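You operate a simulated robot arm through the tools that you are given. There is no shell and no other tool.

You are at the controls of a simulated two-armed robot. One attempt, no reset.

Task
Pick up the carton marked "lamp" from the care bench top with one hand, pass it to the other hand and put it on the top of the chair seat. Set down upright: carton.

It is judged by the outcome, as a careful person would: the job done as asked, and still so three seconds after it is handed in. It fails if anything else is knocked over, pushed out of place, dropped, spilled or broken.

Robot
Two 7-joint arms with two-finger parallel grippers on one trunk, on a base that drives. Base frame: it is fixed to the floor where the robot stands at the start and does not move with it; the origin is under the middle of the robot, x ahead of it, y to its left, z up. Lengths are in m, angles in degrees, forces in N, time in s.
The left shoulder is at the start at [0.07, 0.163, 1.095], the right one opposite. With the tool pointing down near the work surface each hand reaches from about 0.38 to 0.88 m from the robot's upright axis, wherever it stands, measured 20 degrees to its own side. Places, roughly: carton, plug carton, screws carton [2, 0, 0.75]; top of the chair seat [1.7, 1.2, 0.7]. Payload 3.43 kg a hand.
Tool frame (each hand has its own): the origin (TCP) lies between the finger pads and is the grasp point; the fingertips stand 0.034 m ahead of it; z points along the fingers, y is the line along which they close. The gripper opens to 0.128 m. The fingers are 0.024 m wide and 0.012 m thick; the gripper's body (0.048 by 0.13 m) begins 0.096 m behind the TCP.
Orientation is told as [roll, pitch, yaw] about the base's x, y, z axes, in that order, counted from this pose: with the fingers straight down and closing along the base's y, the tool's x points along the base's -x, its y along +y and its z along -z.

Tools
- The arms move only by the tool move_arm. It takes "left_steps", "right_steps" or both (then of equal length, played together; a hand with none holds still); each is a list of rows, each a list of 3 entries, a list of its own where there are three numbers: the gripper command, from -1 (fully open) to 1 (shut), values between in proportion, then the shift along the base's x, y, z in m, then the turn, a rotation vector about the base's x, y, z in degrees. In form: [[jaw, [x, y, z], [wx, wy, wz]], ...]. A call has 1 to 20 rows; each row shifts and turns the commanded pose from where the row before left it. Each row takes 0.2 s and may step no farther than 0.05 m and 8.6 degrees from the row before; otherwise, or with a gripper value out of range, the whole call is refused. A pose out of reach is approached as far as the arm can. The call stops where the force on the tool passes 40 N (or 10 N more than at its start, if that is more) or the arm is blocked; 0.2 s more then pass. The fingers move at their own pace (about 0.153 m/s each) and stop on an object; they squeeze with about 43 N. The grip force told is the motor's: it shows also when the fingers shut on nothing. Time passes only in rows, and 0.2 s behind the last, so rows that do not move let the fingers close. The reply holds the time, the measured pose of the TCP, the force on the tool along the base axes, the opening and the grip force, in the units named above and with some noise, with the torque about the TCP (base axes, N m) and any sound that the robot's microphone picked up.
- Cameras (640 x 400 px; columns grow to the right, rows downward): "scene" is now at [0.1405, 0.0077, 1.3495]; the picture's right is [0.13, -0.99, 0.00], its down [-0.52, -0.07, -0.85] and it looks along [0.84, 0.11, -0.53] (base axes); focal length 281 px, centre (320, 200). "left" rides on the left gripper at [0.076, 0.011, -0.16] in its tool frame; the picture's right is [-0.15, 0.99, 0.00], its down [-0.88, -0.13, -0.46] and it looks along [-0.45, -0.07, 0.89] (tool axes); focal length 234 px, centre (320, 200). "right" rides on the right gripper at [0.076, -0.011, -0.16] in its tool frame; the picture's right is [0.15, 0.99, 0.00], its down [-0.88, 0.13, -0.46] and it looks along [-0.45, 0.07, 0.89] (tool axes); focal length 234 px, centre (320, 200).
- capture(camera): a new picture of that camera. It takes no simulated time.
- lift_body(by): slides the trunk up (or, below 0, down) by that many m; the arms and the scene camera ride with it, the base frame stays. It gives what a move gives, with no picture.
- drive_base(legs): drives the robot by 1 to 6 legs, each [ahead, left, turn to the left] in m, m and degrees, along the robot's own axes; the way and the turn of a leg run together, so that a leg with both is an arc; at most 1.5 m and 180 degrees a leg. The arms and the cameras ride along, it lands a little off, and it stops where it bumps. It gives what a move gives.
- pan_tilt(pan, tilt): turns the head with the scene camera to pan (to the left, within 86 degrees either way) and tilt (down, from -29 to 69), counted from straight ahead of the robot. It gives what a move gives.
- probe_pixels(camera, pixels): for up to 12 pixels [column, row] of the newest picture of that camera ("zoom" is the newest enlarged one), the place [x, y, z] in the base frame of the surface seen there, good to about 0.003 m, but the place of the scene camera against the robot may be out by one fixed shift of up to 0.025 m in any direction. It takes no simulated time.
- close_up(camera, box): a new picture of the part [left, top, right, bottom] of that camera's present view, enlarged. It takes no simulated time.
- sign_off(): hands the job in; it is judged then, once.

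Unless the task says otherwise, let go and move clear before handing in.

The tools are called by a JSON object that holds its "op" and its "data". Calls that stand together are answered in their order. move_arm: Moves the arms, as the interface text tells. Its arguments: {"type":"object","properties":{"left_steps":{"type":"array","items":{"type":"array"}},"right_steps":{"type":"array","items":{"type":"array"}}},"required":[]} The other tools are called the same way: lift_body (by) slides the trunk up or down; drive_base (legs) drives the base; pan_tilt (pan, tilt) turns the head that bears the scene camera; capture (camera) takes a picture; probe_pixels (camera, pixels) gives the place of the surface under pixels of a picture; close_up (camera, box) takes an enlarged picture of a part of a camera's view; sign_off () hands the job in.

At the start:

```text
time: 0.0
left_position: [0.5397, 0.2626, 1.1289]
left_orientation: [0.0, 0.0, 0.0]
left_force: [-0.8, -0.4, 0.0]
left_ft_torque: [0.02, 0.03, 0.02]
left_grip_width: 0.128
left_grip_force: 0.0
right_position: [0.5958, -0.2719, 1.0885]
right_orientation: [0.0, 0.0, 0.1]
right_force: [-1.1, -0.5, 0.5]
right_ft_torque: [-0.03, 0.0, -0.02]
right_grip_width: 0.128
right_grip_force: 0.0
trunk travel left (down, up): [-0.575, 0.365]
robot x, y, heading: [0.0007, 0.0022, -0.0]
head pan, tilt: [7.6, 31.8]
```

scene: 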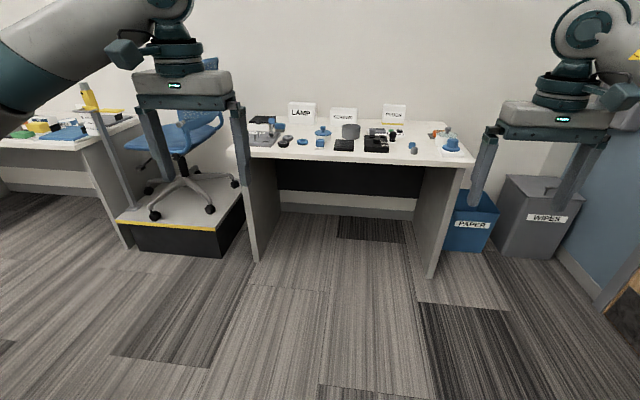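
right: 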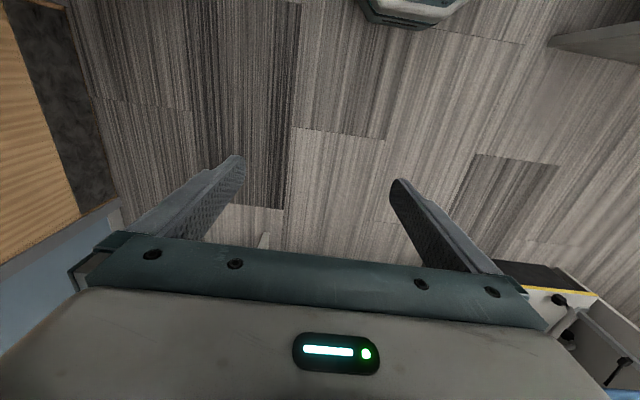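
left: 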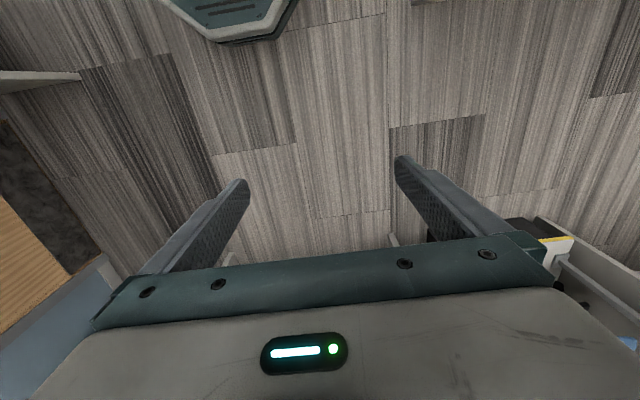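

The scene picture shows the LAMP carton at about (301,112) at the back of the care bench, two other cartons beside it, and a chair on a platform around (185,140). I'll take close-ups to see them better.

{"op": "close_up", "data": {"camera": "scene", "box": [230, 80, 480, 236]}}

{"op": "probe_pixels", "data": {"camera": "scene", "pixels": [[301, 112], [301, 122], [343, 117], [394, 113], [240, 155], [465, 165], [205, 135], [185, 140], [180, 218], [301, 103], [350, 155], [330, 200]]}}

```text
2.56 times, centred on (355, 158) of scene
```

zoom: 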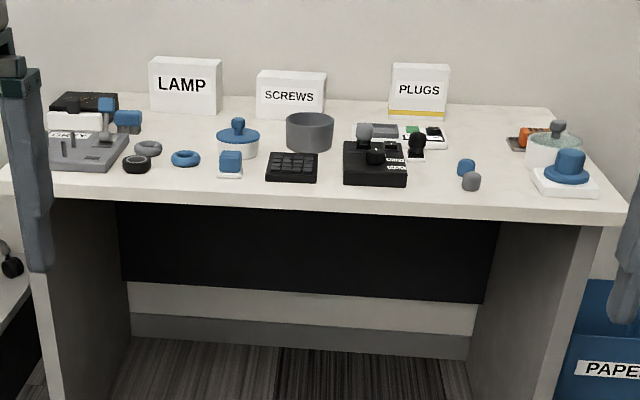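

```text
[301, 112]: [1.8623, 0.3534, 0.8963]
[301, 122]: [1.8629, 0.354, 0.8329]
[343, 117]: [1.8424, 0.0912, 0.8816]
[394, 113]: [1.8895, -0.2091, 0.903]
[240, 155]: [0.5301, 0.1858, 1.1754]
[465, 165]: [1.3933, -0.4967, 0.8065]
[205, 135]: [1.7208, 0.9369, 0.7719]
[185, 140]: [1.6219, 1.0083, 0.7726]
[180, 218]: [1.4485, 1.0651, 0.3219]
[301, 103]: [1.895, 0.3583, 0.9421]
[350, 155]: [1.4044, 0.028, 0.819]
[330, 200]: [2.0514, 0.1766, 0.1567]
```

The zoom shows LAMP at (185,85) with clear table in front of it. I'll probe its edges, the table top and the neighbours.

{"op": "probe_pixels", "data": {"camera": "zoom", "pixels": [[152, 70], [219, 70], [185, 110], [185, 62], [152, 58], [219, 59], [155, 105], [220, 111], [200, 125], [240, 100], [195, 58], [258, 80]]}}

{"op": "close_up", "data": {"camera": "scene", "box": [270, 90, 360, 146]}}

```text
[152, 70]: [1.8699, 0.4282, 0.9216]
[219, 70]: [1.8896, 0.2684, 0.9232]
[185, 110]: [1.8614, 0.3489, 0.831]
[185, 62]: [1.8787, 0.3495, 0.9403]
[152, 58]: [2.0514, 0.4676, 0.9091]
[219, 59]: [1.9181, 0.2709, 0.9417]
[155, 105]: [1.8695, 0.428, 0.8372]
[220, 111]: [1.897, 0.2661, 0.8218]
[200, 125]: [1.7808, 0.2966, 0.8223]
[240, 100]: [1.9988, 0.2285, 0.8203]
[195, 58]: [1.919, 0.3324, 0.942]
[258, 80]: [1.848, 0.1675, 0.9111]
```

```text
7.11 times, centred on (315, 118) of scene
```

zoom: 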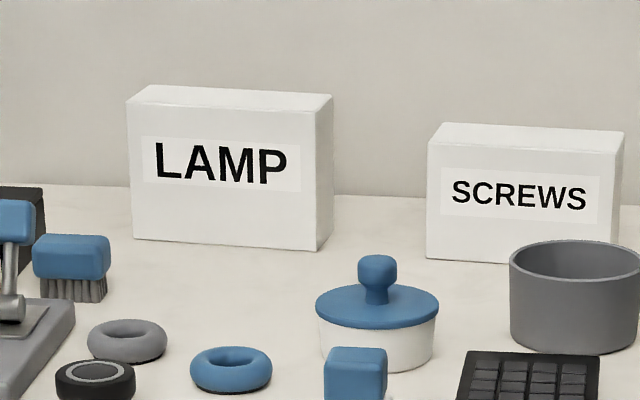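

The LAMP carton spans about columns 127–333 in this zoom. I'll probe its top face corners for depth and yaw.

{"op": "probe_pixels", "data": {"camera": "zoom", "pixels": [[130, 104], [148, 89], [312, 109], [328, 98], [240, 95], [300, 95], [134, 150], [310, 150], [325, 150], [331, 150], [314, 248], [329, 230]]}}

{"op": "close_up", "data": {"camera": "scene", "box": [100, 60, 260, 160]}}

```text
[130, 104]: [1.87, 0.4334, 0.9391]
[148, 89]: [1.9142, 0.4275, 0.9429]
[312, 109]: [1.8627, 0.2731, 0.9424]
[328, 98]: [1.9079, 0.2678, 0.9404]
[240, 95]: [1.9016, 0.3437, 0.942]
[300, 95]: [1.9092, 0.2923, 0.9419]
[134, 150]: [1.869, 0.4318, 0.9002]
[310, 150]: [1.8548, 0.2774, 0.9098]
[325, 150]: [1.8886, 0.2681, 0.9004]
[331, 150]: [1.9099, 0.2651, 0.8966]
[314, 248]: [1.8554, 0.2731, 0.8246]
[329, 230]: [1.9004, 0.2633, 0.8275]
```

```text
4.00 times, centred on (180, 110) of scene
```

zoom: 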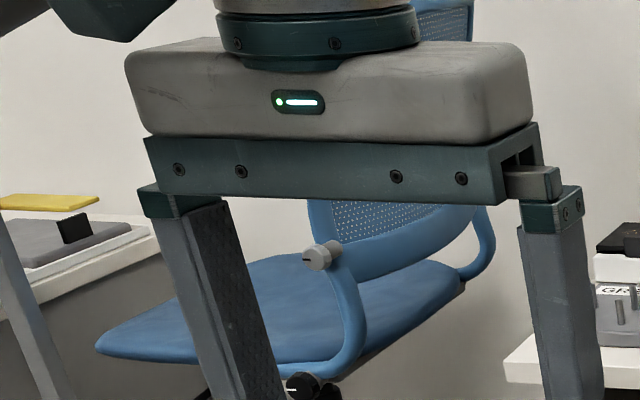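

The lamp carton is about 0.16 wide (y), about 0.057 thick (x) and 0.12 tall, yawed about -5°, on a bench top at z≈0.82. The left arm hides the chair, so I'll pan the head around to see the surroundings.

{"op": "pan_tilt", "data": {"pan": 55, "tilt": 30}}

{"op": "capture", "data": {"camera": "scene"}}

{"op": "pan_tilt", "data": {"pan": -45, "tilt": 35}}

{"op": "capture", "data": {"camera": "scene"}}

```text
time: 1.1
left_position: [0.5423, 0.2627, 1.1295]
left_orientation: [0.0, -0.1, -0.1]
left_force: [-0.1, -0.8, 0.4]
left_ft_torque: [0.0, -0.01, -0.02]
left_grip_width: 0.1278
left_grip_force: 0.1
right_position: [0.5964, -0.2711, 1.0865]
right_orientation: [0.0, 0.0, 0.1]
right_force: [0.5, 0.0, -0.4]
right_ft_torque: [0.02, -0.04, -0.01]
right_grip_width: 0.1279
right_grip_force: 0.0
trunk travel left (down, up): [-0.575, 0.365]
robot x, y, heading: [-0.0024, -0.0022, -0.1]
head pan, tilt: [55.0, 30.0]
```

```text
taken
```

scene: 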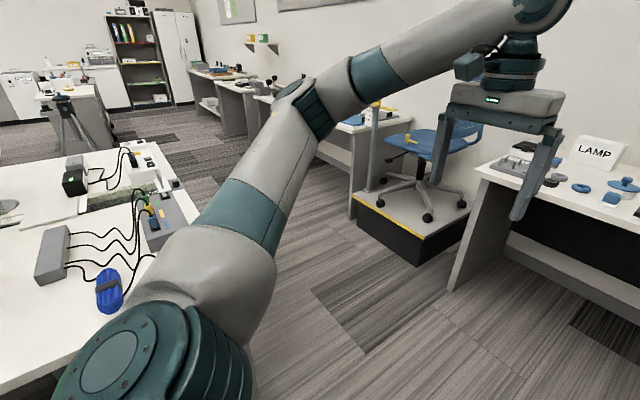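

```text
time: 2.9
left_position: [0.5426, 0.2616, 1.1297]
left_orientation: [0.1, -0.1, 0.0]
left_force: [0.3, -0.7, 0.2]
left_ft_torque: [-0.02, 0.02, -0.02]
left_grip_width: 0.1283
left_grip_force: 0.1
right_position: [0.5948, -0.2722, 1.0876]
right_orientation: [0.0, 0.0, 0.0]
right_force: [0.6, -0.4, -0.2]
right_ft_torque: [-0.01, -0.03, 0.0]
right_grip_width: 0.128
right_grip_force: 0.1
trunk travel left (down, up): [-0.575, 0.365]
robot x, y, heading: [0.0007, -0.0007, -0.0]
head pan, tilt: [-45.0, 35.0]
```

```text
taken
```

scene: 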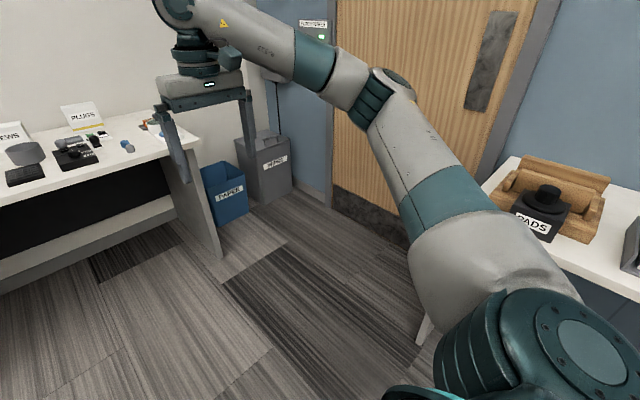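

Tables stand close on both sides of the robot, so driving sideways needs care. I'll look back toward the chair and probe it.

{"op": "pan_tilt", "data": {"pan": 50, "tilt": 30}}

{"op": "capture", "data": {"camera": "scene"}}

{"op": "close_up", "data": {"camera": "scene", "box": [260, 80, 500, 230]}}

```text
time: 4.6
left_position: [0.5427, 0.2618, 1.1297]
left_orientation: [0.0, 0.0, 0.1]
left_force: [-0.3, 0.5, 0.6]
left_ft_torque: [0.04, -0.02, -0.01]
left_grip_width: 0.1279
left_grip_force: 0.1
right_position: [0.5959, -0.2719, 1.0864]
right_orientation: [0.0, 0.0, 0.1]
right_force: [0.7, 0.6, 0.2]
right_ft_torque: [0.03, 0.0, -0.02]
right_grip_width: 0.128
right_grip_force: 0.1
trunk travel left (down, up): [-0.575, 0.365]
robot x, y, heading: [0.0016, -0.0026, 0.3]
head pan, tilt: [50.0, 30.0]
```

```text
taken
```

scene: 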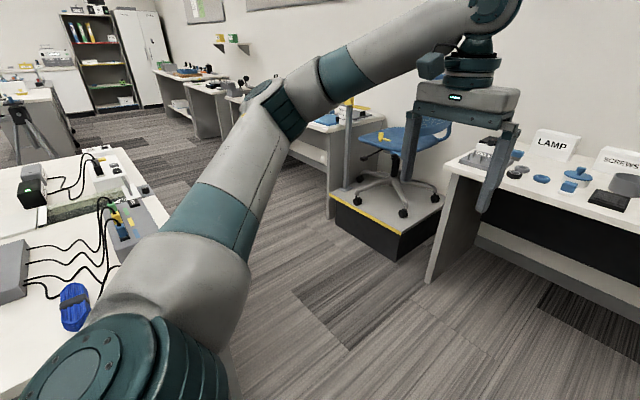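

```text
2.67 times, centred on (380, 155) of scene
```

zoom: 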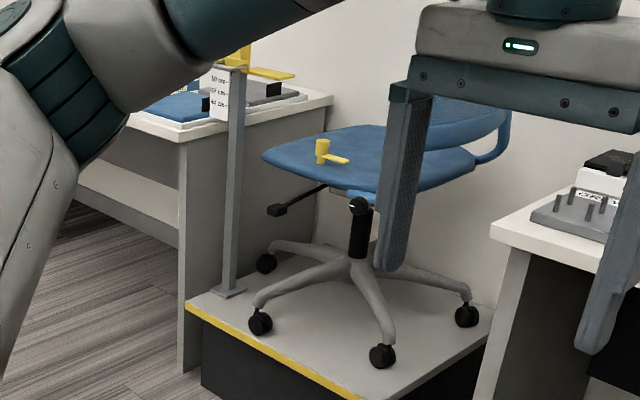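

A yellow piece appears on or near the chair seat at zoom (325,153), and there is a pole with a yellow arm at (240,70). I'll probe these, the seat and the platform.

{"op": "probe_pixels", "data": {"camera": "zoom", "pixels": [[322, 150], [340, 161], [265, 72], [235, 150], [290, 150], [340, 135], [440, 170], [360, 180], [450, 130], [230, 310], [330, 385], [470, 320]]}}

{"op": "probe_pixels", "data": {"camera": "scene", "pixels": [[445, 165], [425, 280], [165, 230], [100, 300], [430, 200], [145, 190], [120, 150], [333, 215], [30, 150], [600, 260], [520, 310], [385, 260]]}}

```text
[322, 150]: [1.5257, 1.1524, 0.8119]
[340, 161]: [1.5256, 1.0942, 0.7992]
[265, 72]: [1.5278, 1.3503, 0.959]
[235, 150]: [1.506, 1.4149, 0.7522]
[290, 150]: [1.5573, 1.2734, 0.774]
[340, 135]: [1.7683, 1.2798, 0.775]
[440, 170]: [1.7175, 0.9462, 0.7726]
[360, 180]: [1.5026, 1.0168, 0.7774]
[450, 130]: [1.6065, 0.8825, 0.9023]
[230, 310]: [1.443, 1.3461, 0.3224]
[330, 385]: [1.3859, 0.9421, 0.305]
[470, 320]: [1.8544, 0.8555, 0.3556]
```

```text
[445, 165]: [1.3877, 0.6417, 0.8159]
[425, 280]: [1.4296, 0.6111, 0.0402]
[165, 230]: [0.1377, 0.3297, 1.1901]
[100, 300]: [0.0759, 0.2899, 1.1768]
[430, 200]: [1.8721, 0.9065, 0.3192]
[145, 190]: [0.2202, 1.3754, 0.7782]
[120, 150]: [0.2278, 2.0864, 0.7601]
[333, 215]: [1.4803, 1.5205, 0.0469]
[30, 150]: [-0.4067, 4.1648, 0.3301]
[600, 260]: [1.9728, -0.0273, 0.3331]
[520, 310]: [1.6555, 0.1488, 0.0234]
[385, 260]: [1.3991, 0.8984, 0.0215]
```

The seat top is at z≈0.774, with the backrest on its bench side (y≈0.88), a pole at (1.506,1.415), and something yellow at about (1.526,1.12,0.80). I'll look down to see my base footprint and the tables near me.

{"op": "pan_tilt", "data": {"pan": 0, "tilt": 69}}

{"op": "capture", "data": {"camera": "scene"}}

{"op": "pan_tilt", "data": {"pan": 80, "tilt": 50}}

{"op": "capture", "data": {"camera": "scene"}}

```text
time: 5.8
left_position: [0.5419, 0.2626, 1.1291]
left_orientation: [0.0, 0.1, 0.0]
left_force: [0.0, 1.0, 0.7]
left_ft_torque: [-0.04, 0.02, 0.0]
left_grip_width: 0.1278
left_grip_force: 0.1
right_position: [0.597, -0.2704, 1.0872]
right_orientation: [0.0, -0.1, -0.1]
right_force: [0.4, -0.8, -0.2]
right_ft_torque: [0.02, -0.01, -0.02]
right_grip_width: 0.1279
right_grip_force: 0.1
trunk travel left (down, up): [-0.575, 0.365]
robot x, y, heading: [-0.0, -0.0044, 0.2]
head pan, tilt: [0.0, 68.8]
```

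```text
taken
```

scene: 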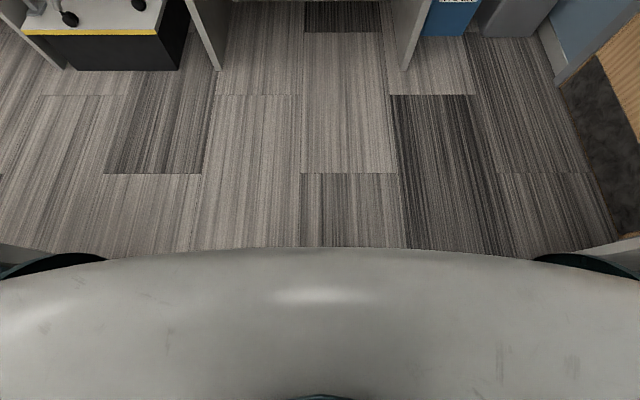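

```text
time: 7.3
left_position: [0.5408, 0.2617, 1.1289]
left_orientation: [-0.1, 0.0, 0.0]
left_force: [-0.1, 0.2, 0.6]
left_ft_torque: [-0.03, -0.01, -0.02]
left_grip_width: 0.1281
left_grip_force: 0.1
right_position: [0.5962, -0.2709, 1.0886]
right_orientation: [0.0, 0.0, 0.0]
right_force: [-0.5, 0.2, 0.3]
right_ft_torque: [0.01, -0.01, 0.0]
right_grip_width: 0.1281
right_grip_force: 0.0
trunk travel left (down, up): [-0.575, 0.365]
robot x, y, heading: [0.0023, 0.003, 0.0]
head pan, tilt: [80.0, 50.0]
```

```text
taken
```

scene: 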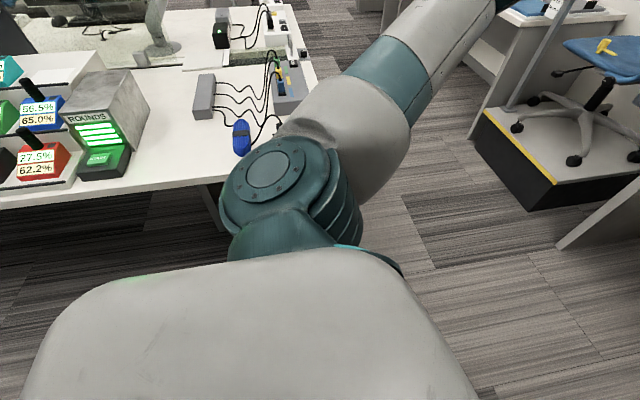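

The trunk hides the base. I'll probe the trunk front and the left table's nearest edge.

{"op": "probe_pixels", "data": {"camera": "scene", "pixels": [[30, 205], [200, 183], [220, 200], [310, 70], [300, 40], [240, 145], [200, 300], [400, 300], [600, 45], [550, 205], [100, 290], [430, 370]]}}

```text
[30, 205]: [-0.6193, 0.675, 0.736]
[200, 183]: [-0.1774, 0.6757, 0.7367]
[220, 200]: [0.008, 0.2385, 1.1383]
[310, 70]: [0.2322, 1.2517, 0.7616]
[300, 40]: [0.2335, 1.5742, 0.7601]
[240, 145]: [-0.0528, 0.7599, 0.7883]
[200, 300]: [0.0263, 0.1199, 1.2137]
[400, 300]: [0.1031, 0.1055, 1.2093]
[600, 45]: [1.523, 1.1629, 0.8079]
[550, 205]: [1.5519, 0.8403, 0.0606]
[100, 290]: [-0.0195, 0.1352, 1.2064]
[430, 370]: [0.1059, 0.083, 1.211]
```

The left table occupies y>0.675 for x<0.23, so I'll go straight ahead before any sideways move. I'll drive 0.75 m ahead, which keeps me well short of the bench edge at x≈1.39.

{"op": "drive_base", "data": {"legs": [[0.7, 0.0, 0.0]]}}

{"op": "pan_tilt", "data": {"pan": 50, "tilt": 30}}

{"op": "capture", "data": {"camera": "scene"}}

```text
time: 11.2
left_position: [1.2456, 0.2505, 1.1284]
left_orientation: [0.0, -0.1, -0.8]
left_force: [0.0, 0.0, 0.3]
left_ft_torque: [-0.01, 0.02, -0.01]
left_grip_width: 0.1279
left_grip_force: 0.0
right_position: [1.2934, -0.2837, 1.0869]
right_orientation: [0.0, 0.0, -0.8]
right_force: [0.3, 0.9, -1.0]
right_ft_torque: [-0.01, 0.0, 0.02]
right_grip_width: 0.1283
right_grip_force: 0.0
trunk travel left (down, up): [-0.575, 0.365]
robot x, y, heading: [0.6994, -0.0038, -0.9]
head pan, tilt: [80.0, 50.0]
```

```text
time: 12.1
left_position: [1.2452, 0.2499, 1.1292]
left_orientation: [0.1, 0.0, -0.8]
left_force: [1.1, 0.3, -0.3]
left_ft_torque: [-0.01, -0.01, -0.02]
left_grip_width: 0.128
left_grip_force: 0.1
right_position: [1.2926, -0.2845, 1.0884]
right_orientation: [0.0, -0.1, -0.8]
right_force: [0.5, 0.9, 0.0]
right_ft_torque: [0.0, 0.0, 0.01]
right_grip_width: 0.128
right_grip_force: 0.2
trunk travel left (down, up): [-0.575, 0.365]
robot x, y, heading: [0.6985, -0.0053, -0.6]
head pan, tilt: [50.0, 30.0]
```

```text
taken
```

scene: 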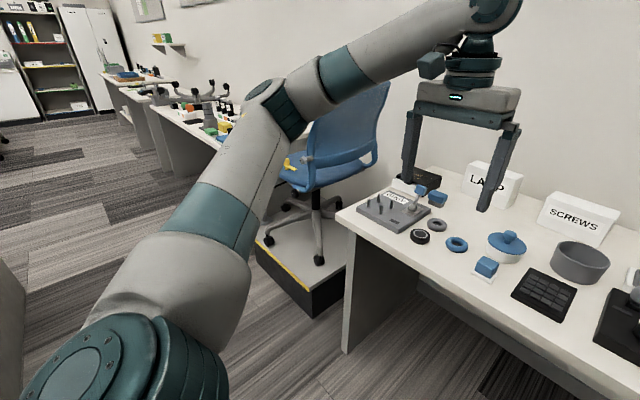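

The chair backrest (350,130) lies close to where my left hand would swing, so I'll raise and pull in the left hand. While the hands are in free air I'll also test turning both wrists: right to yaw about +85, left to yaw about -85.

{"op": "move_arm", "data": {"left_steps": [[-1, [-0.01, 0, 0.02], [0, 0, -8.5]], [-1, [-0.01, 0, 0.02], [0, 0, -8.5]], [-1, [-0.01, 0, 0.02], [0, 0, -8.5]], [-1, [-0.01, 0, 0.02], [0, 0, -8.5]], [-1, [-0.01, 0, 0.02], [0, 0, -8.5]], [-1, [-0.01, 0, 0.02], [0, 0, -8.5]], [-1, [-0.01, 0, 0.02], [0, 0, -8.5]], [-1, [-0.01, 0, 0.02], [0, 0, -8.5]], [-1, [-0.01, 0, 0.02], [0, 0, -8.5]], [-1, [-0.01, 0, 0.02], [0, 0, -8.5]]], "right_steps": [[-1, [0, 0, 0], [0, 0, 8.5]], [-1, [0, 0, 0], [0, 0, 8.5]], [-1, [0, 0, 0], [0, 0, 8.5]], [-1, [0, 0, 0], [0, 0, 8.5]], [-1, [0, 0, 0], [0, 0, 8.5]], [-1, [0, 0, 0], [0, 0, 8.5]], [-1, [0, 0, 0], [0, 0, 8.5]], [-1, [0, 0, 0], [0, 0, 8.5]], [-1, [0, 0, 0], [0, 0, 8.5]], [-1, [0, 0, 0], [0, 0, 8.5]]]}}

{"op": "capture", "data": {"camera": "scene"}}

{"op": "capture", "data": {"camera": "right"}}

```text
time: 14.3
left_position: [1.1451, 0.2472, 1.3289]
left_orientation: [-0.1, 0.0, -85.9]
left_force: [0.1, -1.3, 0.2]
left_ft_torque: [0.0, -0.03, 0.0]
left_grip_width: 0.1286
left_grip_force: 0.0
right_position: [1.1476, -0.1749, 1.0617]
right_orientation: [-0.1, 0.1, 84.2]
right_force: [-0.7, 0.7, 0.6]
right_ft_torque: [0.01, -0.03, 0.03]
right_grip_width: 0.1281
right_grip_force: 0.1
right hand out of reach, approached as far as the arm can: row 6, 7, 8, 9, 10
trunk travel left (down, up): [-0.575, 0.365]
robot x, y, heading: [0.7028, -0.0041, -0.7]
head pan, tilt: [50.0, 30.0]
```

```text
taken
```

scene: 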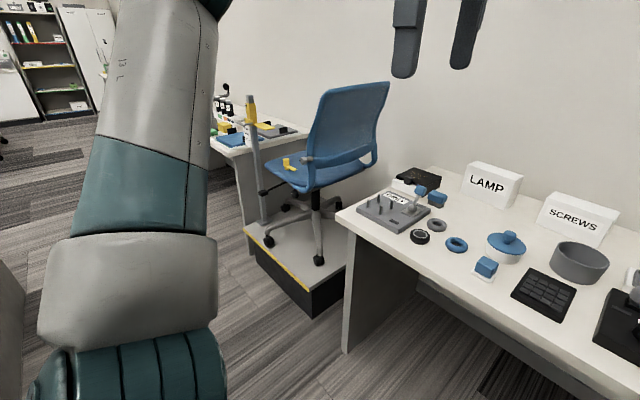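

```text
taken
```

right: 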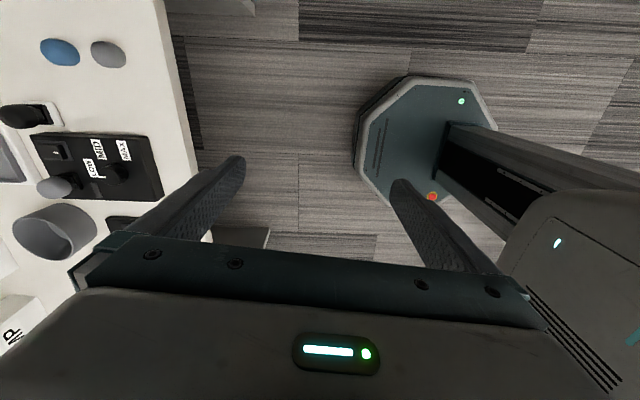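

The right hand can't hold yaw +84 out there and was pulled in to 0.44 m, so I'll use the robot's heading to reduce the wrist yaw. The right picture shows my octagonal base around (420,140), so I'll probe its extent.

{"op": "probe_pixels", "data": {"camera": "right", "pixels": [[360, 125], [400, 80], [492, 120], [358, 165], [395, 205], [440, 80], [375, 95], [460, 100], [190, 100], [175, 20], [420, 110], [540, 225]]}}

{"op": "probe_pixels", "data": {"camera": "scene", "pixels": [[285, 162], [292, 168], [310, 180], [360, 90], [330, 100], [270, 160], [262, 175], [345, 215], [252, 105], [375, 185], [260, 130], [320, 170]]}}

{"op": "close_up", "data": {"camera": "scene", "box": [220, 70, 420, 195]}}

```text
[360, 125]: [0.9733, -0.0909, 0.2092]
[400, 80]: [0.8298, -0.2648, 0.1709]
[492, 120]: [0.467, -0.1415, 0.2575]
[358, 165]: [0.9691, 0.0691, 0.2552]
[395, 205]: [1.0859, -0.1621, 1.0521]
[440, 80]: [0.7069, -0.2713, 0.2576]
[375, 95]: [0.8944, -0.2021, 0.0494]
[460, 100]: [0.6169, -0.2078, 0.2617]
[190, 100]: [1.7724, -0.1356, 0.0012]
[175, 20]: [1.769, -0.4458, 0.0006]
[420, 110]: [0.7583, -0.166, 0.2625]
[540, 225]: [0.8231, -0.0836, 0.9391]
```

```text
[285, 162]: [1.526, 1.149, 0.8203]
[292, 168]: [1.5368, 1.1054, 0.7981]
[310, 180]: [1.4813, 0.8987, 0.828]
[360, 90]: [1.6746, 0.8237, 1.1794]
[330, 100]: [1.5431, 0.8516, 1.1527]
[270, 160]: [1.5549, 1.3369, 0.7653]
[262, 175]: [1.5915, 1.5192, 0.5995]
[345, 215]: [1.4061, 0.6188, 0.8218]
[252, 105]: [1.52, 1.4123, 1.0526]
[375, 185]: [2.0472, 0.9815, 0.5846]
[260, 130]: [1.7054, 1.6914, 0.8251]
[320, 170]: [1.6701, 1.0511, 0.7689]
```

```text
3.20 times, centred on (320, 132) of scene
```

zoom: 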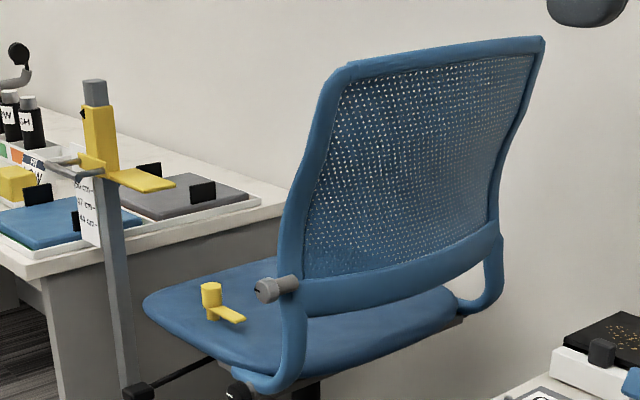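

The base is an octagon of about 0.27 m radius, so it fits under the bench. The chair's backrest reaches z≈1.18 at y≈0.82–0.90, and a yellow piece stands on the seat near (1.53,1.13). I'll test the opposite wrist direction on the right hand, from yaw +84 down to about -86, to learn its range.

{"op": "move_arm", "data": {"right_steps": [[-1, [0, 0, 0], [0, 0, -8.5]], [-1, [0, 0, 0], [0, 0, -8.5]], [-1, [0, 0, 0], [0, 0, -8.5]], [-1, [0, 0, 0], [0, 0, -8.5]], [-1, [0, 0, 0], [0, 0, -8.5]], [-1, [0, 0, 0], [0, 0, -8.5]], [-1, [0, 0, 0], [0, 0, -8.5]], [-1, [0, 0, 0], [0, 0, -8.5]], [-1, [0, 0, 0], [0, 0, -8.5]], [-1, [0, 0, 0], [0, 0, -8.5]]]}}

{"op": "move_arm", "data": {"right_steps": [[-1, [0, 0, 0], [0, 0, -8.5]], [-1, [0, 0, 0], [0, 0, -8.5]], [-1, [0, 0, 0], [0, 0, -8.5]], [-1, [0, 0, 0], [0, 0, -8.5]], [-1, [0, 0, 0], [0, 0, -8.5]], [-1, [0, 0, 0], [0, 0, -8.5]], [-1, [0, 0, 0], [0, 0, -8.5]], [-1, [0, 0, 0], [0, 0, -8.5]], [-1, [0, 0, 0], [0, 0, -8.5]], [-1, [0, 0, 0], [0, 0, -8.5]]]}}

```text
time: 16.5
left_position: [1.1462, 0.2476, 1.3286]
left_orientation: [-0.1, 0.0, -85.8]
left_force: [0.1, 0.5, -0.1]
left_ft_torque: [0.02, -0.01, 0.02]
left_grip_width: 0.1279
left_grip_force: 0.0
right_position: [1.1498, -0.1754, 1.0624]
right_orientation: [0.0, 0.0, -0.9]
right_force: [0.3, -0.2, -0.5]
right_ft_torque: [-0.03, 0.0, 0.0]
right_grip_width: 0.1281
right_grip_force: 0.0
trunk travel left (down, up): [-0.575, 0.365]
robot x, y, heading: [0.7031, -0.0073, -0.7]
head pan, tilt: [50.0, 30.0]
```

```text
time: 18.7
left_position: [1.1461, 0.2477, 1.3278]
left_orientation: [0.0, 0.1, -85.9]
left_force: [-0.1, 0.3, -1.1]
left_ft_torque: [-0.01, -0.02, -0.02]
left_grip_width: 0.1277
left_grip_force: 0.1
right_position: [1.1504, -0.1756, 1.0613]
right_orientation: [0.0, -0.1, -85.8]
right_force: [0.8, -1.1, 0.0]
right_ft_torque: [-0.01, 0.02, -0.03]
right_grip_width: 0.1279
right_grip_force: 0.1
trunk travel left (down, up): [-0.575, 0.365]
robot x, y, heading: [0.7012, -0.0044, -0.9]
head pan, tilt: [50.0, 30.0]
```

Yaw -86 works for the right hand. I'll test how far forward it can go with that yaw, staying above the bench with fingertips at z≈1.03.

{"op": "move_arm", "data": {"right_steps": [[-1, [0.05, 0, 0], [0, 0, 0]], [-1, [0.05, 0, 0], [0, 0, 0]], [-1, [0.05, 0, 0], [0, 0, 0]], [-1, [0.05, 0, 0], [0, 0, 0]], [-1, [0.05, 0, 0], [0, 0, 0]], [-1, [0.05, 0, 0], [0, 0, 0]], [-1, [0.05, 0, 0], [0, 0, 0]]]}}

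{"op": "pan_tilt", "data": {"pan": -5, "tilt": 25}}

{"op": "capture", "data": {"camera": "scene"}}

```text
time: 20.3
left_position: [1.1464, 0.256, 1.3258]
left_orientation: [-0.1, -0.5, -85.6]
left_force: [0.1, 1.4, -0.5]
left_ft_torque: [-0.16, 0.05, -0.01]
left_grip_width: 0.1278
left_grip_force: 0.0
right_position: [1.5013, -0.1737, 1.0606]
right_orientation: [0.0, -0.4, -85.8]
right_force: [0.8, -1.4, -0.1]
right_ft_torque: [0.21, 0.03, -0.02]
right_grip_width: 0.1278
right_grip_force: 0.1
trunk travel left (down, up): [-0.575, 0.365]
robot x, y, heading: [0.7008, -0.0048, -0.6]
head pan, tilt: [50.0, 30.0]
```

```text
time: 21.6
left_position: [1.1453, 0.2482, 1.3284]
left_orientation: [0.0, 0.0, -85.8]
left_force: [1.0, -1.4, 0.4]
left_ft_torque: [-0.02, -0.01, 0.01]
left_grip_width: 0.1279
left_grip_force: 0.1
right_position: [1.4994, -0.175, 1.0605]
right_orientation: [0.1, 0.0, -85.5]
right_force: [-0.2, 0.3, 0.1]
right_ft_torque: [0.0, -0.04, 0.01]
right_grip_width: 0.1282
right_grip_force: 0.1
trunk travel left (down, up): [-0.575, 0.365]
robot x, y, heading: [0.6994, -0.006, -0.9]
head pan, tilt: [-5.0, 25.0]
```

```text
taken
```

scene: 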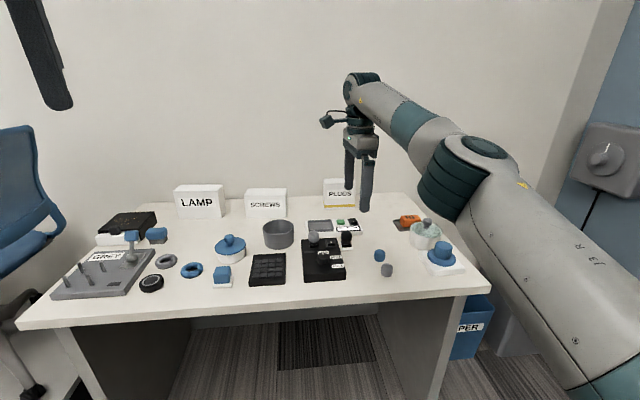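

With yaw -86 the right hand keeps its full reach (0.80 m ahead). The picture shows its wrist camera at (330,120), on the left side of the hand. The grip plan is right hand at yaw about -95 leaning right, left hand at yaw about +85 leaning left, side by side across the carton's thickness. I'll turn the left wrist round now and pull the right hand back.

{"op": "move_arm", "data": {"left_steps": [[-1, [0, 0, 0], [0, 0, 8.5]], [-1, [0, 0, 0], [0, 0, 8.5]], [-1, [0, 0, 0], [0, 0, 8.5]], [-1, [0, 0, 0], [0, 0, 8.5]], [-1, [0, 0, 0], [0, 0, 8.5]], [-1, [0, 0, 0], [0, 0, 8.5]], [-1, [0, 0, 0], [0, 0, 8.5]], [-1, [0, 0, 0], [0, 0, 8.5]], [-1, [0, 0, 0], [0, 0, 8.5]], [-1, [0, 0, 0], [0, 0, 8.5]], [-1, [0, 0, 0], [0, 0, 8.5]], [-1, [0, 0, 0], [0, 0, 8.5]], [-1, [0, 0, 0], [0, 0, 8.5]], [-1, [0, 0, 0], [0, 0, 8.5]], [-1, [0, 0, 0], [0, 0, 8.5]], [-1, [0, 0, 0], [0, 0, 8.5]], [-1, [0, 0, 0], [0, 0, 8.5]], [-1, [0, 0, 0], [0, 0, 8.5]], [-1, [0, 0, 0], [0, 0, 8.5]], [-1, [0, 0, 0], [0, 0, 8.5]]], "right_steps": [[-1, [-0.05, 0, 0], [0, 0, 0]], [-1, [-0.05, 0, 0], [0, 0, 0]], [-1, [-0.05, 0, 0], [0, 0, 0]], [-1, [-0.05, 0, 0], [0, 0, 0]], [-1, [0, 0, 0.02], [0, 0, 0]], [-1, [0, 0, 0.02], [0, 0, 0]], [-1, [0, 0, 0.02], [0, 0, 0]], [-1, [0, 0, 0.02], [0, 0, 0]], [-1, [0, 0, 0], [0, 0, 0]], [-1, [0, 0, 0], [0, 0, 0]], [-1, [0, 0, 0], [0, 0, 0]], [-1, [0, 0, 0], [0, 0, 0]], [-1, [0, 0, 0], [0, 0, 0]], [-1, [0, 0, 0], [0, 0, 0]], [-1, [0, 0, 0], [0, 0, 0]], [-1, [0, 0, 0], [0, 0, 0]], [-1, [0, 0, 0], [0, 0, 0]], [-1, [0, 0, 0], [0, 0, 0]], [-1, [0, 0, 0], [0, 0, 0]], [-1, [0, 0, 0], [0, 0, 0]]]}}

{"op": "pan_tilt", "data": {"pan": 15, "tilt": 25}}

{"op": "capture", "data": {"camera": "scene"}}

```text
time: 25.8
left_position: [1.1448, 0.2502, 1.3292]
left_orientation: [-0.1, -0.1, 84.5]
left_force: [1.8, -0.5, -0.3]
left_ft_torque: [-0.02, 0.0, -0.02]
left_grip_width: 0.128
left_grip_force: 0.1
right_position: [1.2993, -0.1777, 1.1412]
right_orientation: [0.0, 0.1, -85.7]
right_force: [-0.1, 0.7, 0.4]
right_ft_torque: [-0.01, 0.01, 0.0]
right_grip_width: 0.1278
right_grip_force: 0.1
trunk travel left (down, up): [-0.575, 0.365]
robot x, y, heading: [0.7, -0.009, -0.8]
head pan, tilt: [-5.0, 25.0]
```

```text
time: 26.6
left_position: [1.1464, 0.2502, 1.3297]
left_orientation: [0.0, -0.1, 84.2]
left_force: [0.5, 0.8, 0.2]
left_ft_torque: [0.02, -0.02, -0.02]
left_grip_width: 0.1281
left_grip_force: 0.1
right_position: [1.2976, -0.1786, 1.1421]
right_orientation: [0.0, 0.0, -85.8]
right_force: [0.1, 0.0, -0.3]
right_ft_torque: [-0.04, 0.0, 0.0]
right_grip_width: 0.128
right_grip_force: 0.1
trunk travel left (down, up): [-0.575, 0.365]
robot x, y, heading: [0.6978, -0.0043, -1.0]
head pan, tilt: [15.0, 25.0]
```

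```text
taken
```

scene: 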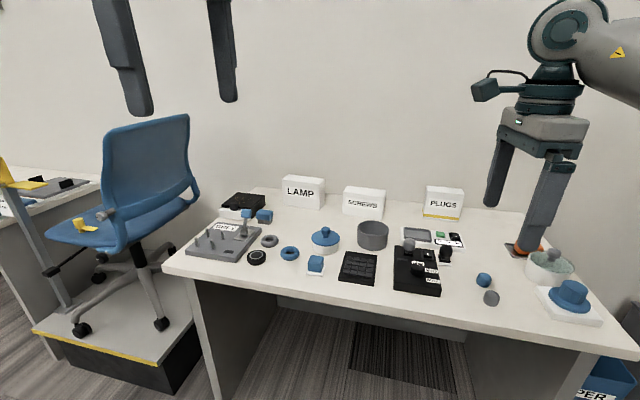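

The left hand now holds yaw +84 and the view of the bench is clear. I'll drive left about 0.41 m and ahead 0.2 m to line up with the LAMP carton at (303,190).

{"op": "drive_base", "data": {"legs": [[0.0, 0.41, 1.0], [0.2, 0.0, 0.0]]}}

{"op": "pan_tilt", "data": {"pan": 0, "tilt": 35}}

{"op": "capture", "data": {"camera": "scene"}}

```text
time: 30.4
left_position: [1.3405, 0.6828, 1.3292]
left_orientation: [0.0, 0.0, 85.4]
left_force: [-0.8, -0.9, 0.1]
left_ft_torque: [0.02, 0.03, 0.02]
left_grip_width: 0.1278
left_grip_force: 0.1
right_position: [1.5015, 0.2573, 1.1429]
right_orientation: [0.0, -0.1, -84.7]
right_force: [0.0, -0.3, 0.0]
right_ft_torque: [0.0, 0.01, -0.01]
right_grip_width: 0.1279
right_grip_force: 0.0
trunk travel left (down, up): [-0.575, 0.365]
robot x, y, heading: [0.9017, 0.4144, 0.2]
head pan, tilt: [15.0, 25.0]
```

```text
time: 31.1
left_position: [1.3409, 0.6816, 1.3291]
left_orientation: [0.0, 0.0, 85.3]
left_force: [-0.2, 0.2, 0.1]
left_ft_torque: [0.01, -0.01, 0.01]
left_grip_width: 0.1278
left_grip_force: 0.1
right_position: [1.5026, 0.2574, 1.1413]
right_orientation: [-0.1, 0.0, -84.7]
right_force: [1.2, 0.0, 0.7]
right_ft_torque: [0.0, -0.01, -0.01]
right_grip_width: 0.128
right_grip_force: 0.1
trunk travel left (down, up): [-0.575, 0.365]
robot x, y, heading: [0.9027, 0.4188, 0.4]
head pan, tilt: [0.0, 35.0]
```

```text
taken
```

scene: 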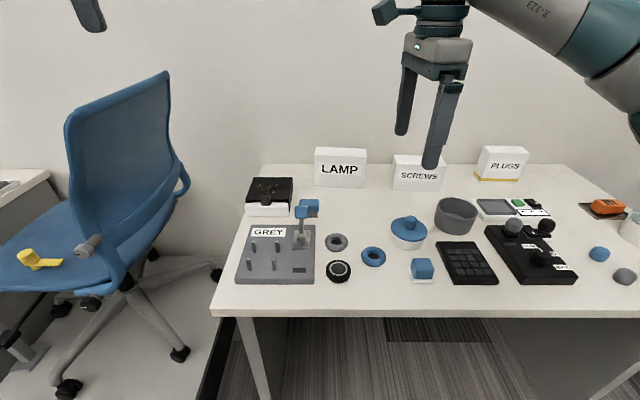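

I'll probe the LAMP carton from here, along with my right fingertips at about (432,160) and (402,130). Comparing those to the measured hand pose gives the camera's fixed shift.

{"op": "close_up", "data": {"camera": "scene", "box": [300, 120, 460, 220]}}

{"op": "probe_pixels", "data": {"camera": "scene", "pixels": [[432, 166], [436, 166], [428, 160], [402, 132], [340, 180], [318, 180], [360, 182], [365, 170], [340, 152], [318, 150], [362, 153], [340, 195]]}}

```text
4.00 times, centred on (380, 170) of scene
```

zoom: 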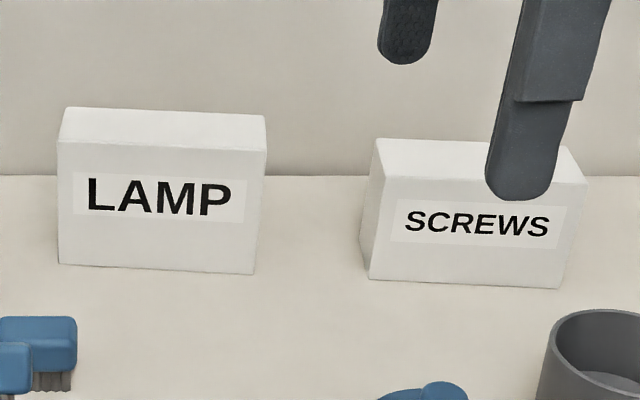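

```text
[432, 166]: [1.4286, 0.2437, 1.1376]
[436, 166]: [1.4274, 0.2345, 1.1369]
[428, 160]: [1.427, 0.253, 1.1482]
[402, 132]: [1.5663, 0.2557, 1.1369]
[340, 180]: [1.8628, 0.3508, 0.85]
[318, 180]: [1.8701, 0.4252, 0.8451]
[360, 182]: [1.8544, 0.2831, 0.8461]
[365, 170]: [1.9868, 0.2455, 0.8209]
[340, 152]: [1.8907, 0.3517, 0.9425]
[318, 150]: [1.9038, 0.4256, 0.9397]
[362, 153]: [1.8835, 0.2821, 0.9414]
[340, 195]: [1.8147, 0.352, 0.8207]
```

Compared with the hand pose, the scene camera reads about 0.021 too high in z and about 0.006 low in y. The true bench top is therefore near z≈0.80 and the carton top near z≈0.92. I'll drive 0.18 m closer, with the base passing under the bench edge.

{"op": "drive_base", "data": {"legs": [[0.18, 0.0, 0.0]]}}

{"op": "capture", "data": {"camera": "scene"}}

{"op": "capture", "data": {"camera": "right"}}

```text
time: 32.7
left_position: [1.5192, 0.6835, 1.3294]
left_orientation: [0.0, 0.0, 85.4]
left_force: [-0.2, 0.5, 0.2]
left_ft_torque: [0.01, -0.01, 0.0]
left_grip_width: 0.128
left_grip_force: 0.0
right_position: [1.6803, 0.2582, 1.1431]
right_orientation: [0.0, 0.1, -84.6]
right_force: [0.5, 0.3, 0.0]
right_ft_torque: [0.0, -0.01, -0.01]
right_grip_width: 0.1281
right_grip_force: 0.1
trunk travel left (down, up): [-0.575, 0.365]
robot x, y, heading: [1.0792, 0.4215, 0.5]
head pan, tilt: [0.0, 35.0]
```

```text
taken
```

scene: 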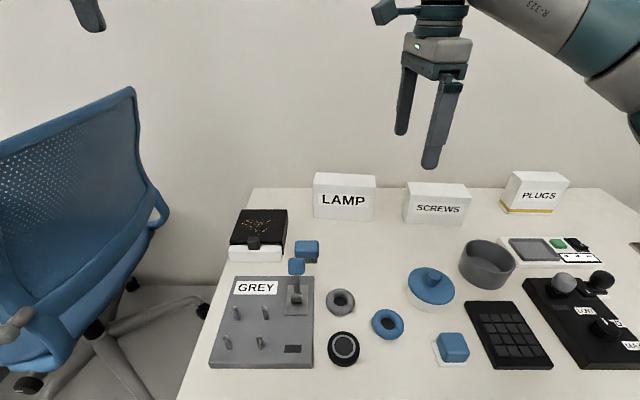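

```text
taken
```

right: 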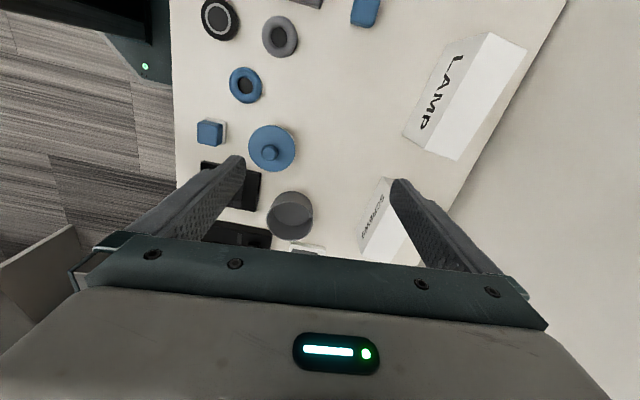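

The right hand camera sees the LAMP carton's top at about (465,95). I'll zoom in and probe its corners, since this camera should be free of the fixed shift.

{"op": "close_up", "data": {"camera": "right", "box": [380, 10, 572, 130]}}

{"op": "close_up", "data": {"camera": "right", "box": [380, 20, 572, 180]}}

```text
3.33 times, centred on (476, 70) of right
```

zoom: 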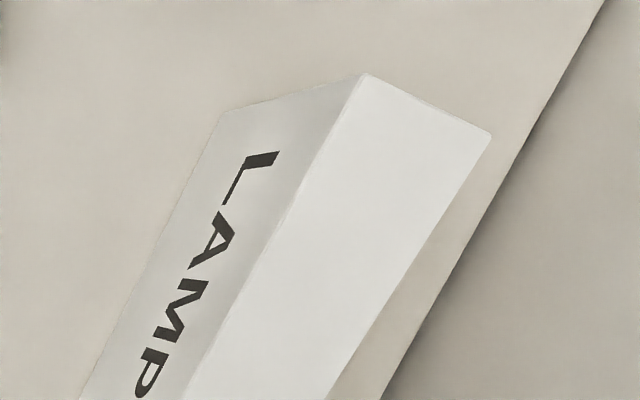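

```text
2.50 times, centred on (476, 100) of right
```

zoom: 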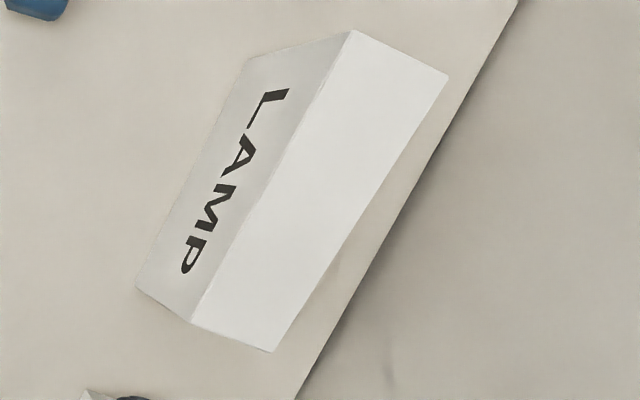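

{"op": "probe_pixels", "data": {"camera": "zoom", "pixels": [[355, 38], [440, 77], [270, 343], [198, 318], [320, 180], [320, 100], [150, 283], [250, 65], [225, 190], [120, 150], [400, 75], [230, 330]]}}

```text
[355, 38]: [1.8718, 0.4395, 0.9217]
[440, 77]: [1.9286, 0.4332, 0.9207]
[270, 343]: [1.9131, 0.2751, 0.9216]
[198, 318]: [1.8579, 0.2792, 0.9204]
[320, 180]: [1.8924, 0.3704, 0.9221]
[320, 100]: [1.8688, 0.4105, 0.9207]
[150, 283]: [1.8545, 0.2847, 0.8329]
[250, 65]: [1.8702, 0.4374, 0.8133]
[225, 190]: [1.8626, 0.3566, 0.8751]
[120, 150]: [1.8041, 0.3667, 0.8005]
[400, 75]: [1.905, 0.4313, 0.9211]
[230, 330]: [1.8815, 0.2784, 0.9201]
```

From the right camera, the carton top is z=0.921 and the bench is z=0.800. Its centre is (1.893, 0.357), yaw ≈ -5.3°, thickness ≈ 0.058. I'll set the right hand to yaw -95.3 and lean it 35° to the right in place, well above everything.

{"op": "move_arm", "data": {"right_steps": [[-1, [0, 0, 0], [0, 0, -5.35]], [-1, [0, 0, 0], [0, 0, -5.35]], [-1, [0, 0, 0], [6.97, -0.647, 0]], [-1, [0, 0, 0], [6.97, -0.647, 0]], [-1, [0, 0, 0], [6.97, -0.647, 0]], [-1, [0, 0, 0], [6.97, -0.647, 0]], [-1, [0, 0, 0], [6.97, -0.647, 0]]]}}

{"op": "capture", "data": {"camera": "scene"}}

{"op": "pan_tilt", "data": {"pan": -35, "tilt": 30}}

{"op": "capture", "data": {"camera": "scene"}}

```text
time: 34.3
left_position: [1.5209, 0.6832, 1.3305]
left_orientation: [0.0, -0.1, 85.4]
left_force: [0.2, 0.9, -0.7]
left_ft_torque: [0.03, 0.01, 0.05]
left_grip_width: 0.1279
left_grip_force: 0.0
right_position: [1.6815, 0.257, 1.1429]
right_orientation: [-0.1, 35.2, -95.4]
right_force: [-0.5, 0.0, 0.2]
right_ft_torque: [0.02, -0.03, 0.05]
right_grip_width: 0.1282
right_grip_force: 0.1
trunk travel left (down, up): [-0.575, 0.365]
robot x, y, heading: [1.0759, 0.4228, 0.5]
head pan, tilt: [0.0, 35.0]
```

```text
taken
```

scene: 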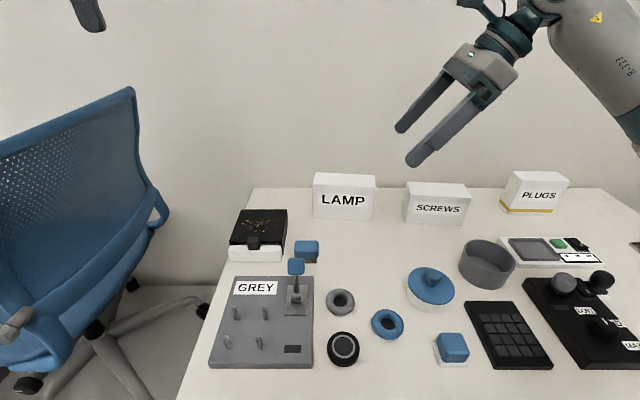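

```text
time: 35.3
left_position: [1.5193, 0.6838, 1.3293]
left_orientation: [0.0, 0.0, 85.3]
left_force: [-0.4, 0.2, 0.6]
left_ft_torque: [-0.02, -0.01, -0.01]
left_grip_width: 0.1277
left_grip_force: 0.0
right_position: [1.6814, 0.2578, 1.1415]
right_orientation: [0.0, 34.9, -95.2]
right_force: [0.1, -0.1, 0.0]
right_ft_torque: [-0.01, -0.02, -0.02]
right_grip_width: 0.128
right_grip_force: 0.0
trunk travel left (down, up): [-0.575, 0.365]
robot x, y, heading: [1.0785, 0.4257, 0.5]
head pan, tilt: [-35.0, 30.0]
```

```text
taken
```

scene: 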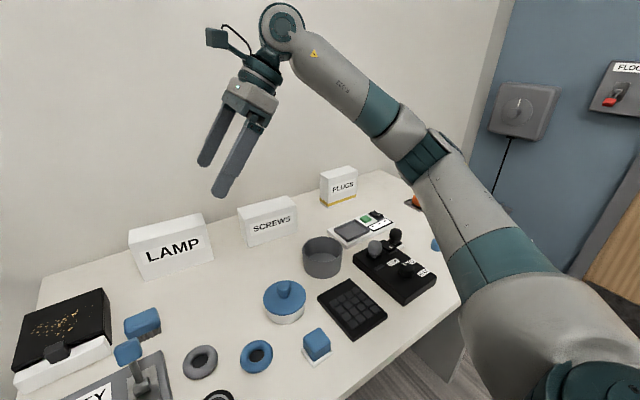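

The right hand now leans as planned, with its fingers pointing down-left at (220,165). I'll check the elbow and forearm heights over the bench before lowering.

{"op": "probe_pixels", "data": {"camera": "scene", "pixels": [[415, 165], [440, 160], [425, 185], [360, 90], [340, 115], [450, 230], [470, 270], [280, 30], [260, 70], [500, 230]]}}

```text
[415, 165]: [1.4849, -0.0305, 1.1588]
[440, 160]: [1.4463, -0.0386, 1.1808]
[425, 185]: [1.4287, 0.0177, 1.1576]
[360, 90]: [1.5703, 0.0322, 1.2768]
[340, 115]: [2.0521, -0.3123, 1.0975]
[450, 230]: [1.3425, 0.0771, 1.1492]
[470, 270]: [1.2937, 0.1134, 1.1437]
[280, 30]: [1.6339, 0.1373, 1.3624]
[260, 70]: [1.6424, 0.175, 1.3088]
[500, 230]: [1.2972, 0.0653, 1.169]
```

The elbow and forearm sit at z≥1.14, well above the bench items. I'll move the right hand to just above its grip spot at (1.889, 0.312, 1.03).

{"op": "move_arm", "data": {"right_steps": [[-1, [0.0415, 0.0109, -0.0223], [0, 0, 0]], [-1, [0.0415, 0.0109, -0.0223], [0, 0, 0]], [-1, [0.0415, 0.0109, -0.0223], [0, 0, 0]], [-1, [0.0415, 0.0109, -0.0223], [0, 0, 0]], [-1, [0.0414, 0.0108, -0.0223], [0, 0, 0]]]}}

{"op": "capture", "data": {"camera": "right"}}

{"op": "capture", "data": {"camera": "scene"}}

```text
time: 36.5
left_position: [1.5202, 0.6855, 1.3291]
left_orientation: [-0.1, 0.2, 85.3]
left_force: [0.2, 0.6, 1.1]
left_ft_torque: [-0.05, 0.02, -0.01]
left_grip_width: 0.1279
left_grip_force: 0.1
right_position: [1.891, 0.312, 1.0301]
right_orientation: [0.0, 34.9, -95.3]
right_force: [0.0, 0.6, -1.0]
right_ft_torque: [0.02, 0.0, 0.03]
right_grip_width: 0.1278
right_grip_force: 0.1
trunk travel left (down, up): [-0.575, 0.365]
robot x, y, heading: [1.0781, 0.4168, 0.2]
head pan, tilt: [-35.0, 30.0]
```

```text
taken
```

right: 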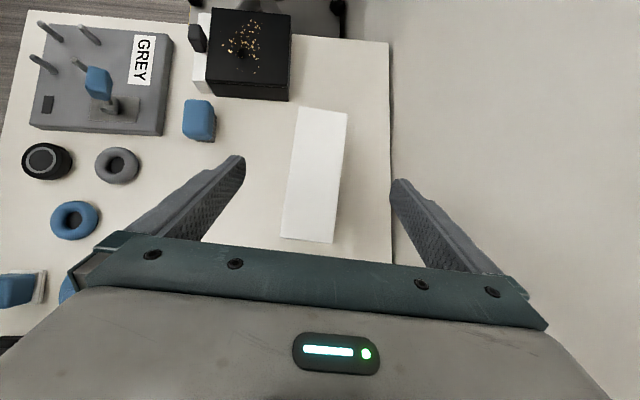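

```text
taken
```

scene: 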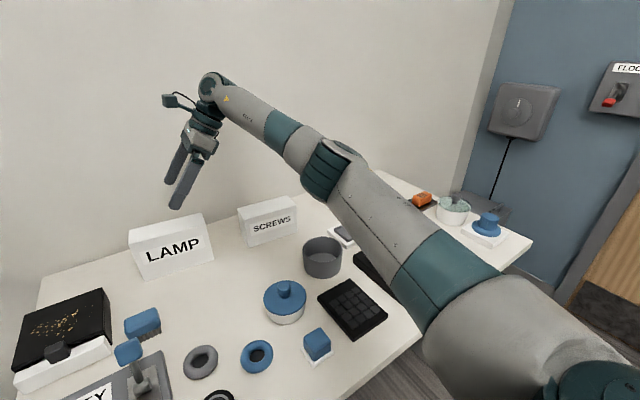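

The carton sits between the fingers in the right view, its top spanning (300,107) to (334,242). I'll re-probe its corners for the final alignment.

{"op": "probe_pixels", "data": {"camera": "right", "pixels": [[301, 110], [344, 116], [331, 238], [284, 234], [313, 175], [291, 170], [338, 175], [240, 160], [397, 185], [360, 180]]}}

{"op": "probe_pixels", "data": {"camera": "scene", "pixels": [[325, 175], [350, 160], [345, 200], [290, 140], [400, 260], [380, 280]]}}

```text
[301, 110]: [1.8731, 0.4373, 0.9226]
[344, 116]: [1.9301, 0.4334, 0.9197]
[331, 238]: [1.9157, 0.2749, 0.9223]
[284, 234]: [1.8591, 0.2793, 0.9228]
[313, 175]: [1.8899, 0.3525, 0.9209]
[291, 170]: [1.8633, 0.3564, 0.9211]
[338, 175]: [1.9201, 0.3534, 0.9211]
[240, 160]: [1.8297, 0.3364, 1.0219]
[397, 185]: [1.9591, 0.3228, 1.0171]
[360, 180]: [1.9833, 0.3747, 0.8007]
```

```text
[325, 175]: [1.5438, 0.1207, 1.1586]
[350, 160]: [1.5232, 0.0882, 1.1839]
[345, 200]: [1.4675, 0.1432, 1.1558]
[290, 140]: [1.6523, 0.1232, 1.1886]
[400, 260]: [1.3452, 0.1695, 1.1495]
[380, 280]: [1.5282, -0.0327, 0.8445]
```

The right hand is aligned with the carton within about 1 mm. I'll lower straight down to z≈0.887 with the jaws open.

{"op": "move_arm", "data": {"right_steps": [[-1, [0, 0, -0.0286], [0, 0, 0]], [-1, [0, 0, -0.0286], [0, 0, 0]], [-1, [0, 0, -0.0286], [0, 0, 0]], [-1, [0, 0, -0.0286], [0, 0, 0]], [-1, [0, 0, -0.0286], [0, 0, 0]]]}}

{"op": "capture", "data": {"camera": "right"}}

{"op": "pan_tilt", "data": {"pan": -5, "tilt": 35}}

{"op": "capture", "data": {"camera": "scene"}}

```text
time: 37.7
left_position: [1.5191, 0.6815, 1.3298]
left_orientation: [0.0, 0.0, 85.3]
left_force: [1.4, 0.2, -0.3]
left_ft_torque: [-0.03, 0.01, 0.0]
left_grip_width: 0.128
left_grip_force: 0.1
right_position: [1.8897, 0.313, 0.8881]
right_orientation: [0.0, 35.0, -95.4]
right_force: [0.1, 0.5, 0.4]
right_ft_torque: [-0.01, -0.01, 0.03]
right_grip_width: 0.128
right_grip_force: 0.0
trunk travel left (down, up): [-0.575, 0.365]
robot x, y, heading: [1.0802, 0.4192, 0.4]
head pan, tilt: [-35.0, 30.0]
```

```text
taken
```

right: 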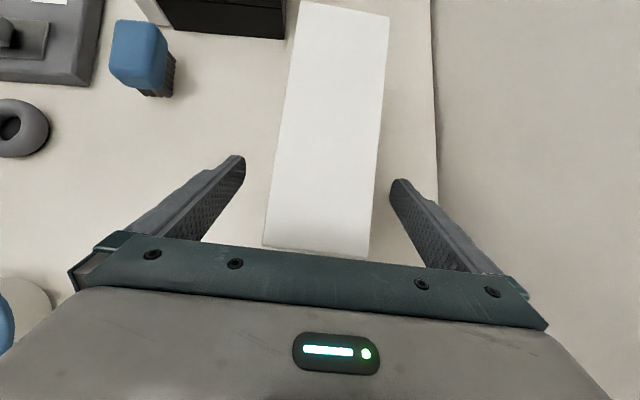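

```text
time: 38.6
left_position: [1.5191, 0.6839, 1.3287]
left_orientation: [0.1, 0.1, 85.4]
left_force: [0.8, -0.7, -0.2]
left_ft_torque: [-0.01, -0.04, 0.03]
left_grip_width: 0.128
left_grip_force: 0.1
right_position: [1.8888, 0.3133, 0.8898]
right_orientation: [0.1, 35.0, -95.3]
right_force: [0.1, 0.1, -0.2]
right_ft_torque: [-0.02, 0.02, 0.01]
right_grip_width: 0.1281
right_grip_force: 0.1
trunk travel left (down, up): [-0.575, 0.365]
robot x, y, heading: [1.0768, 0.4229, 0.5]
head pan, tilt: [-5.0, 35.0]
```

```text
taken
```

scene: 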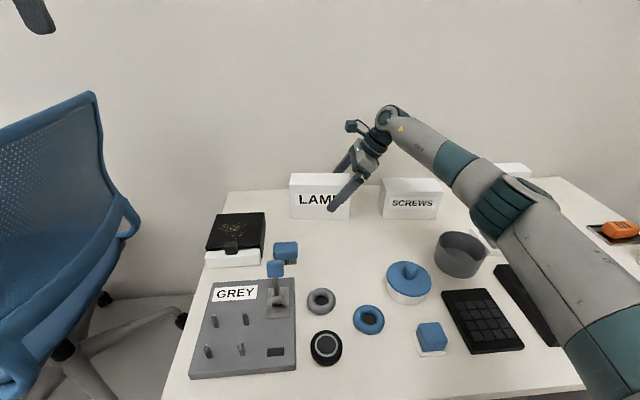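

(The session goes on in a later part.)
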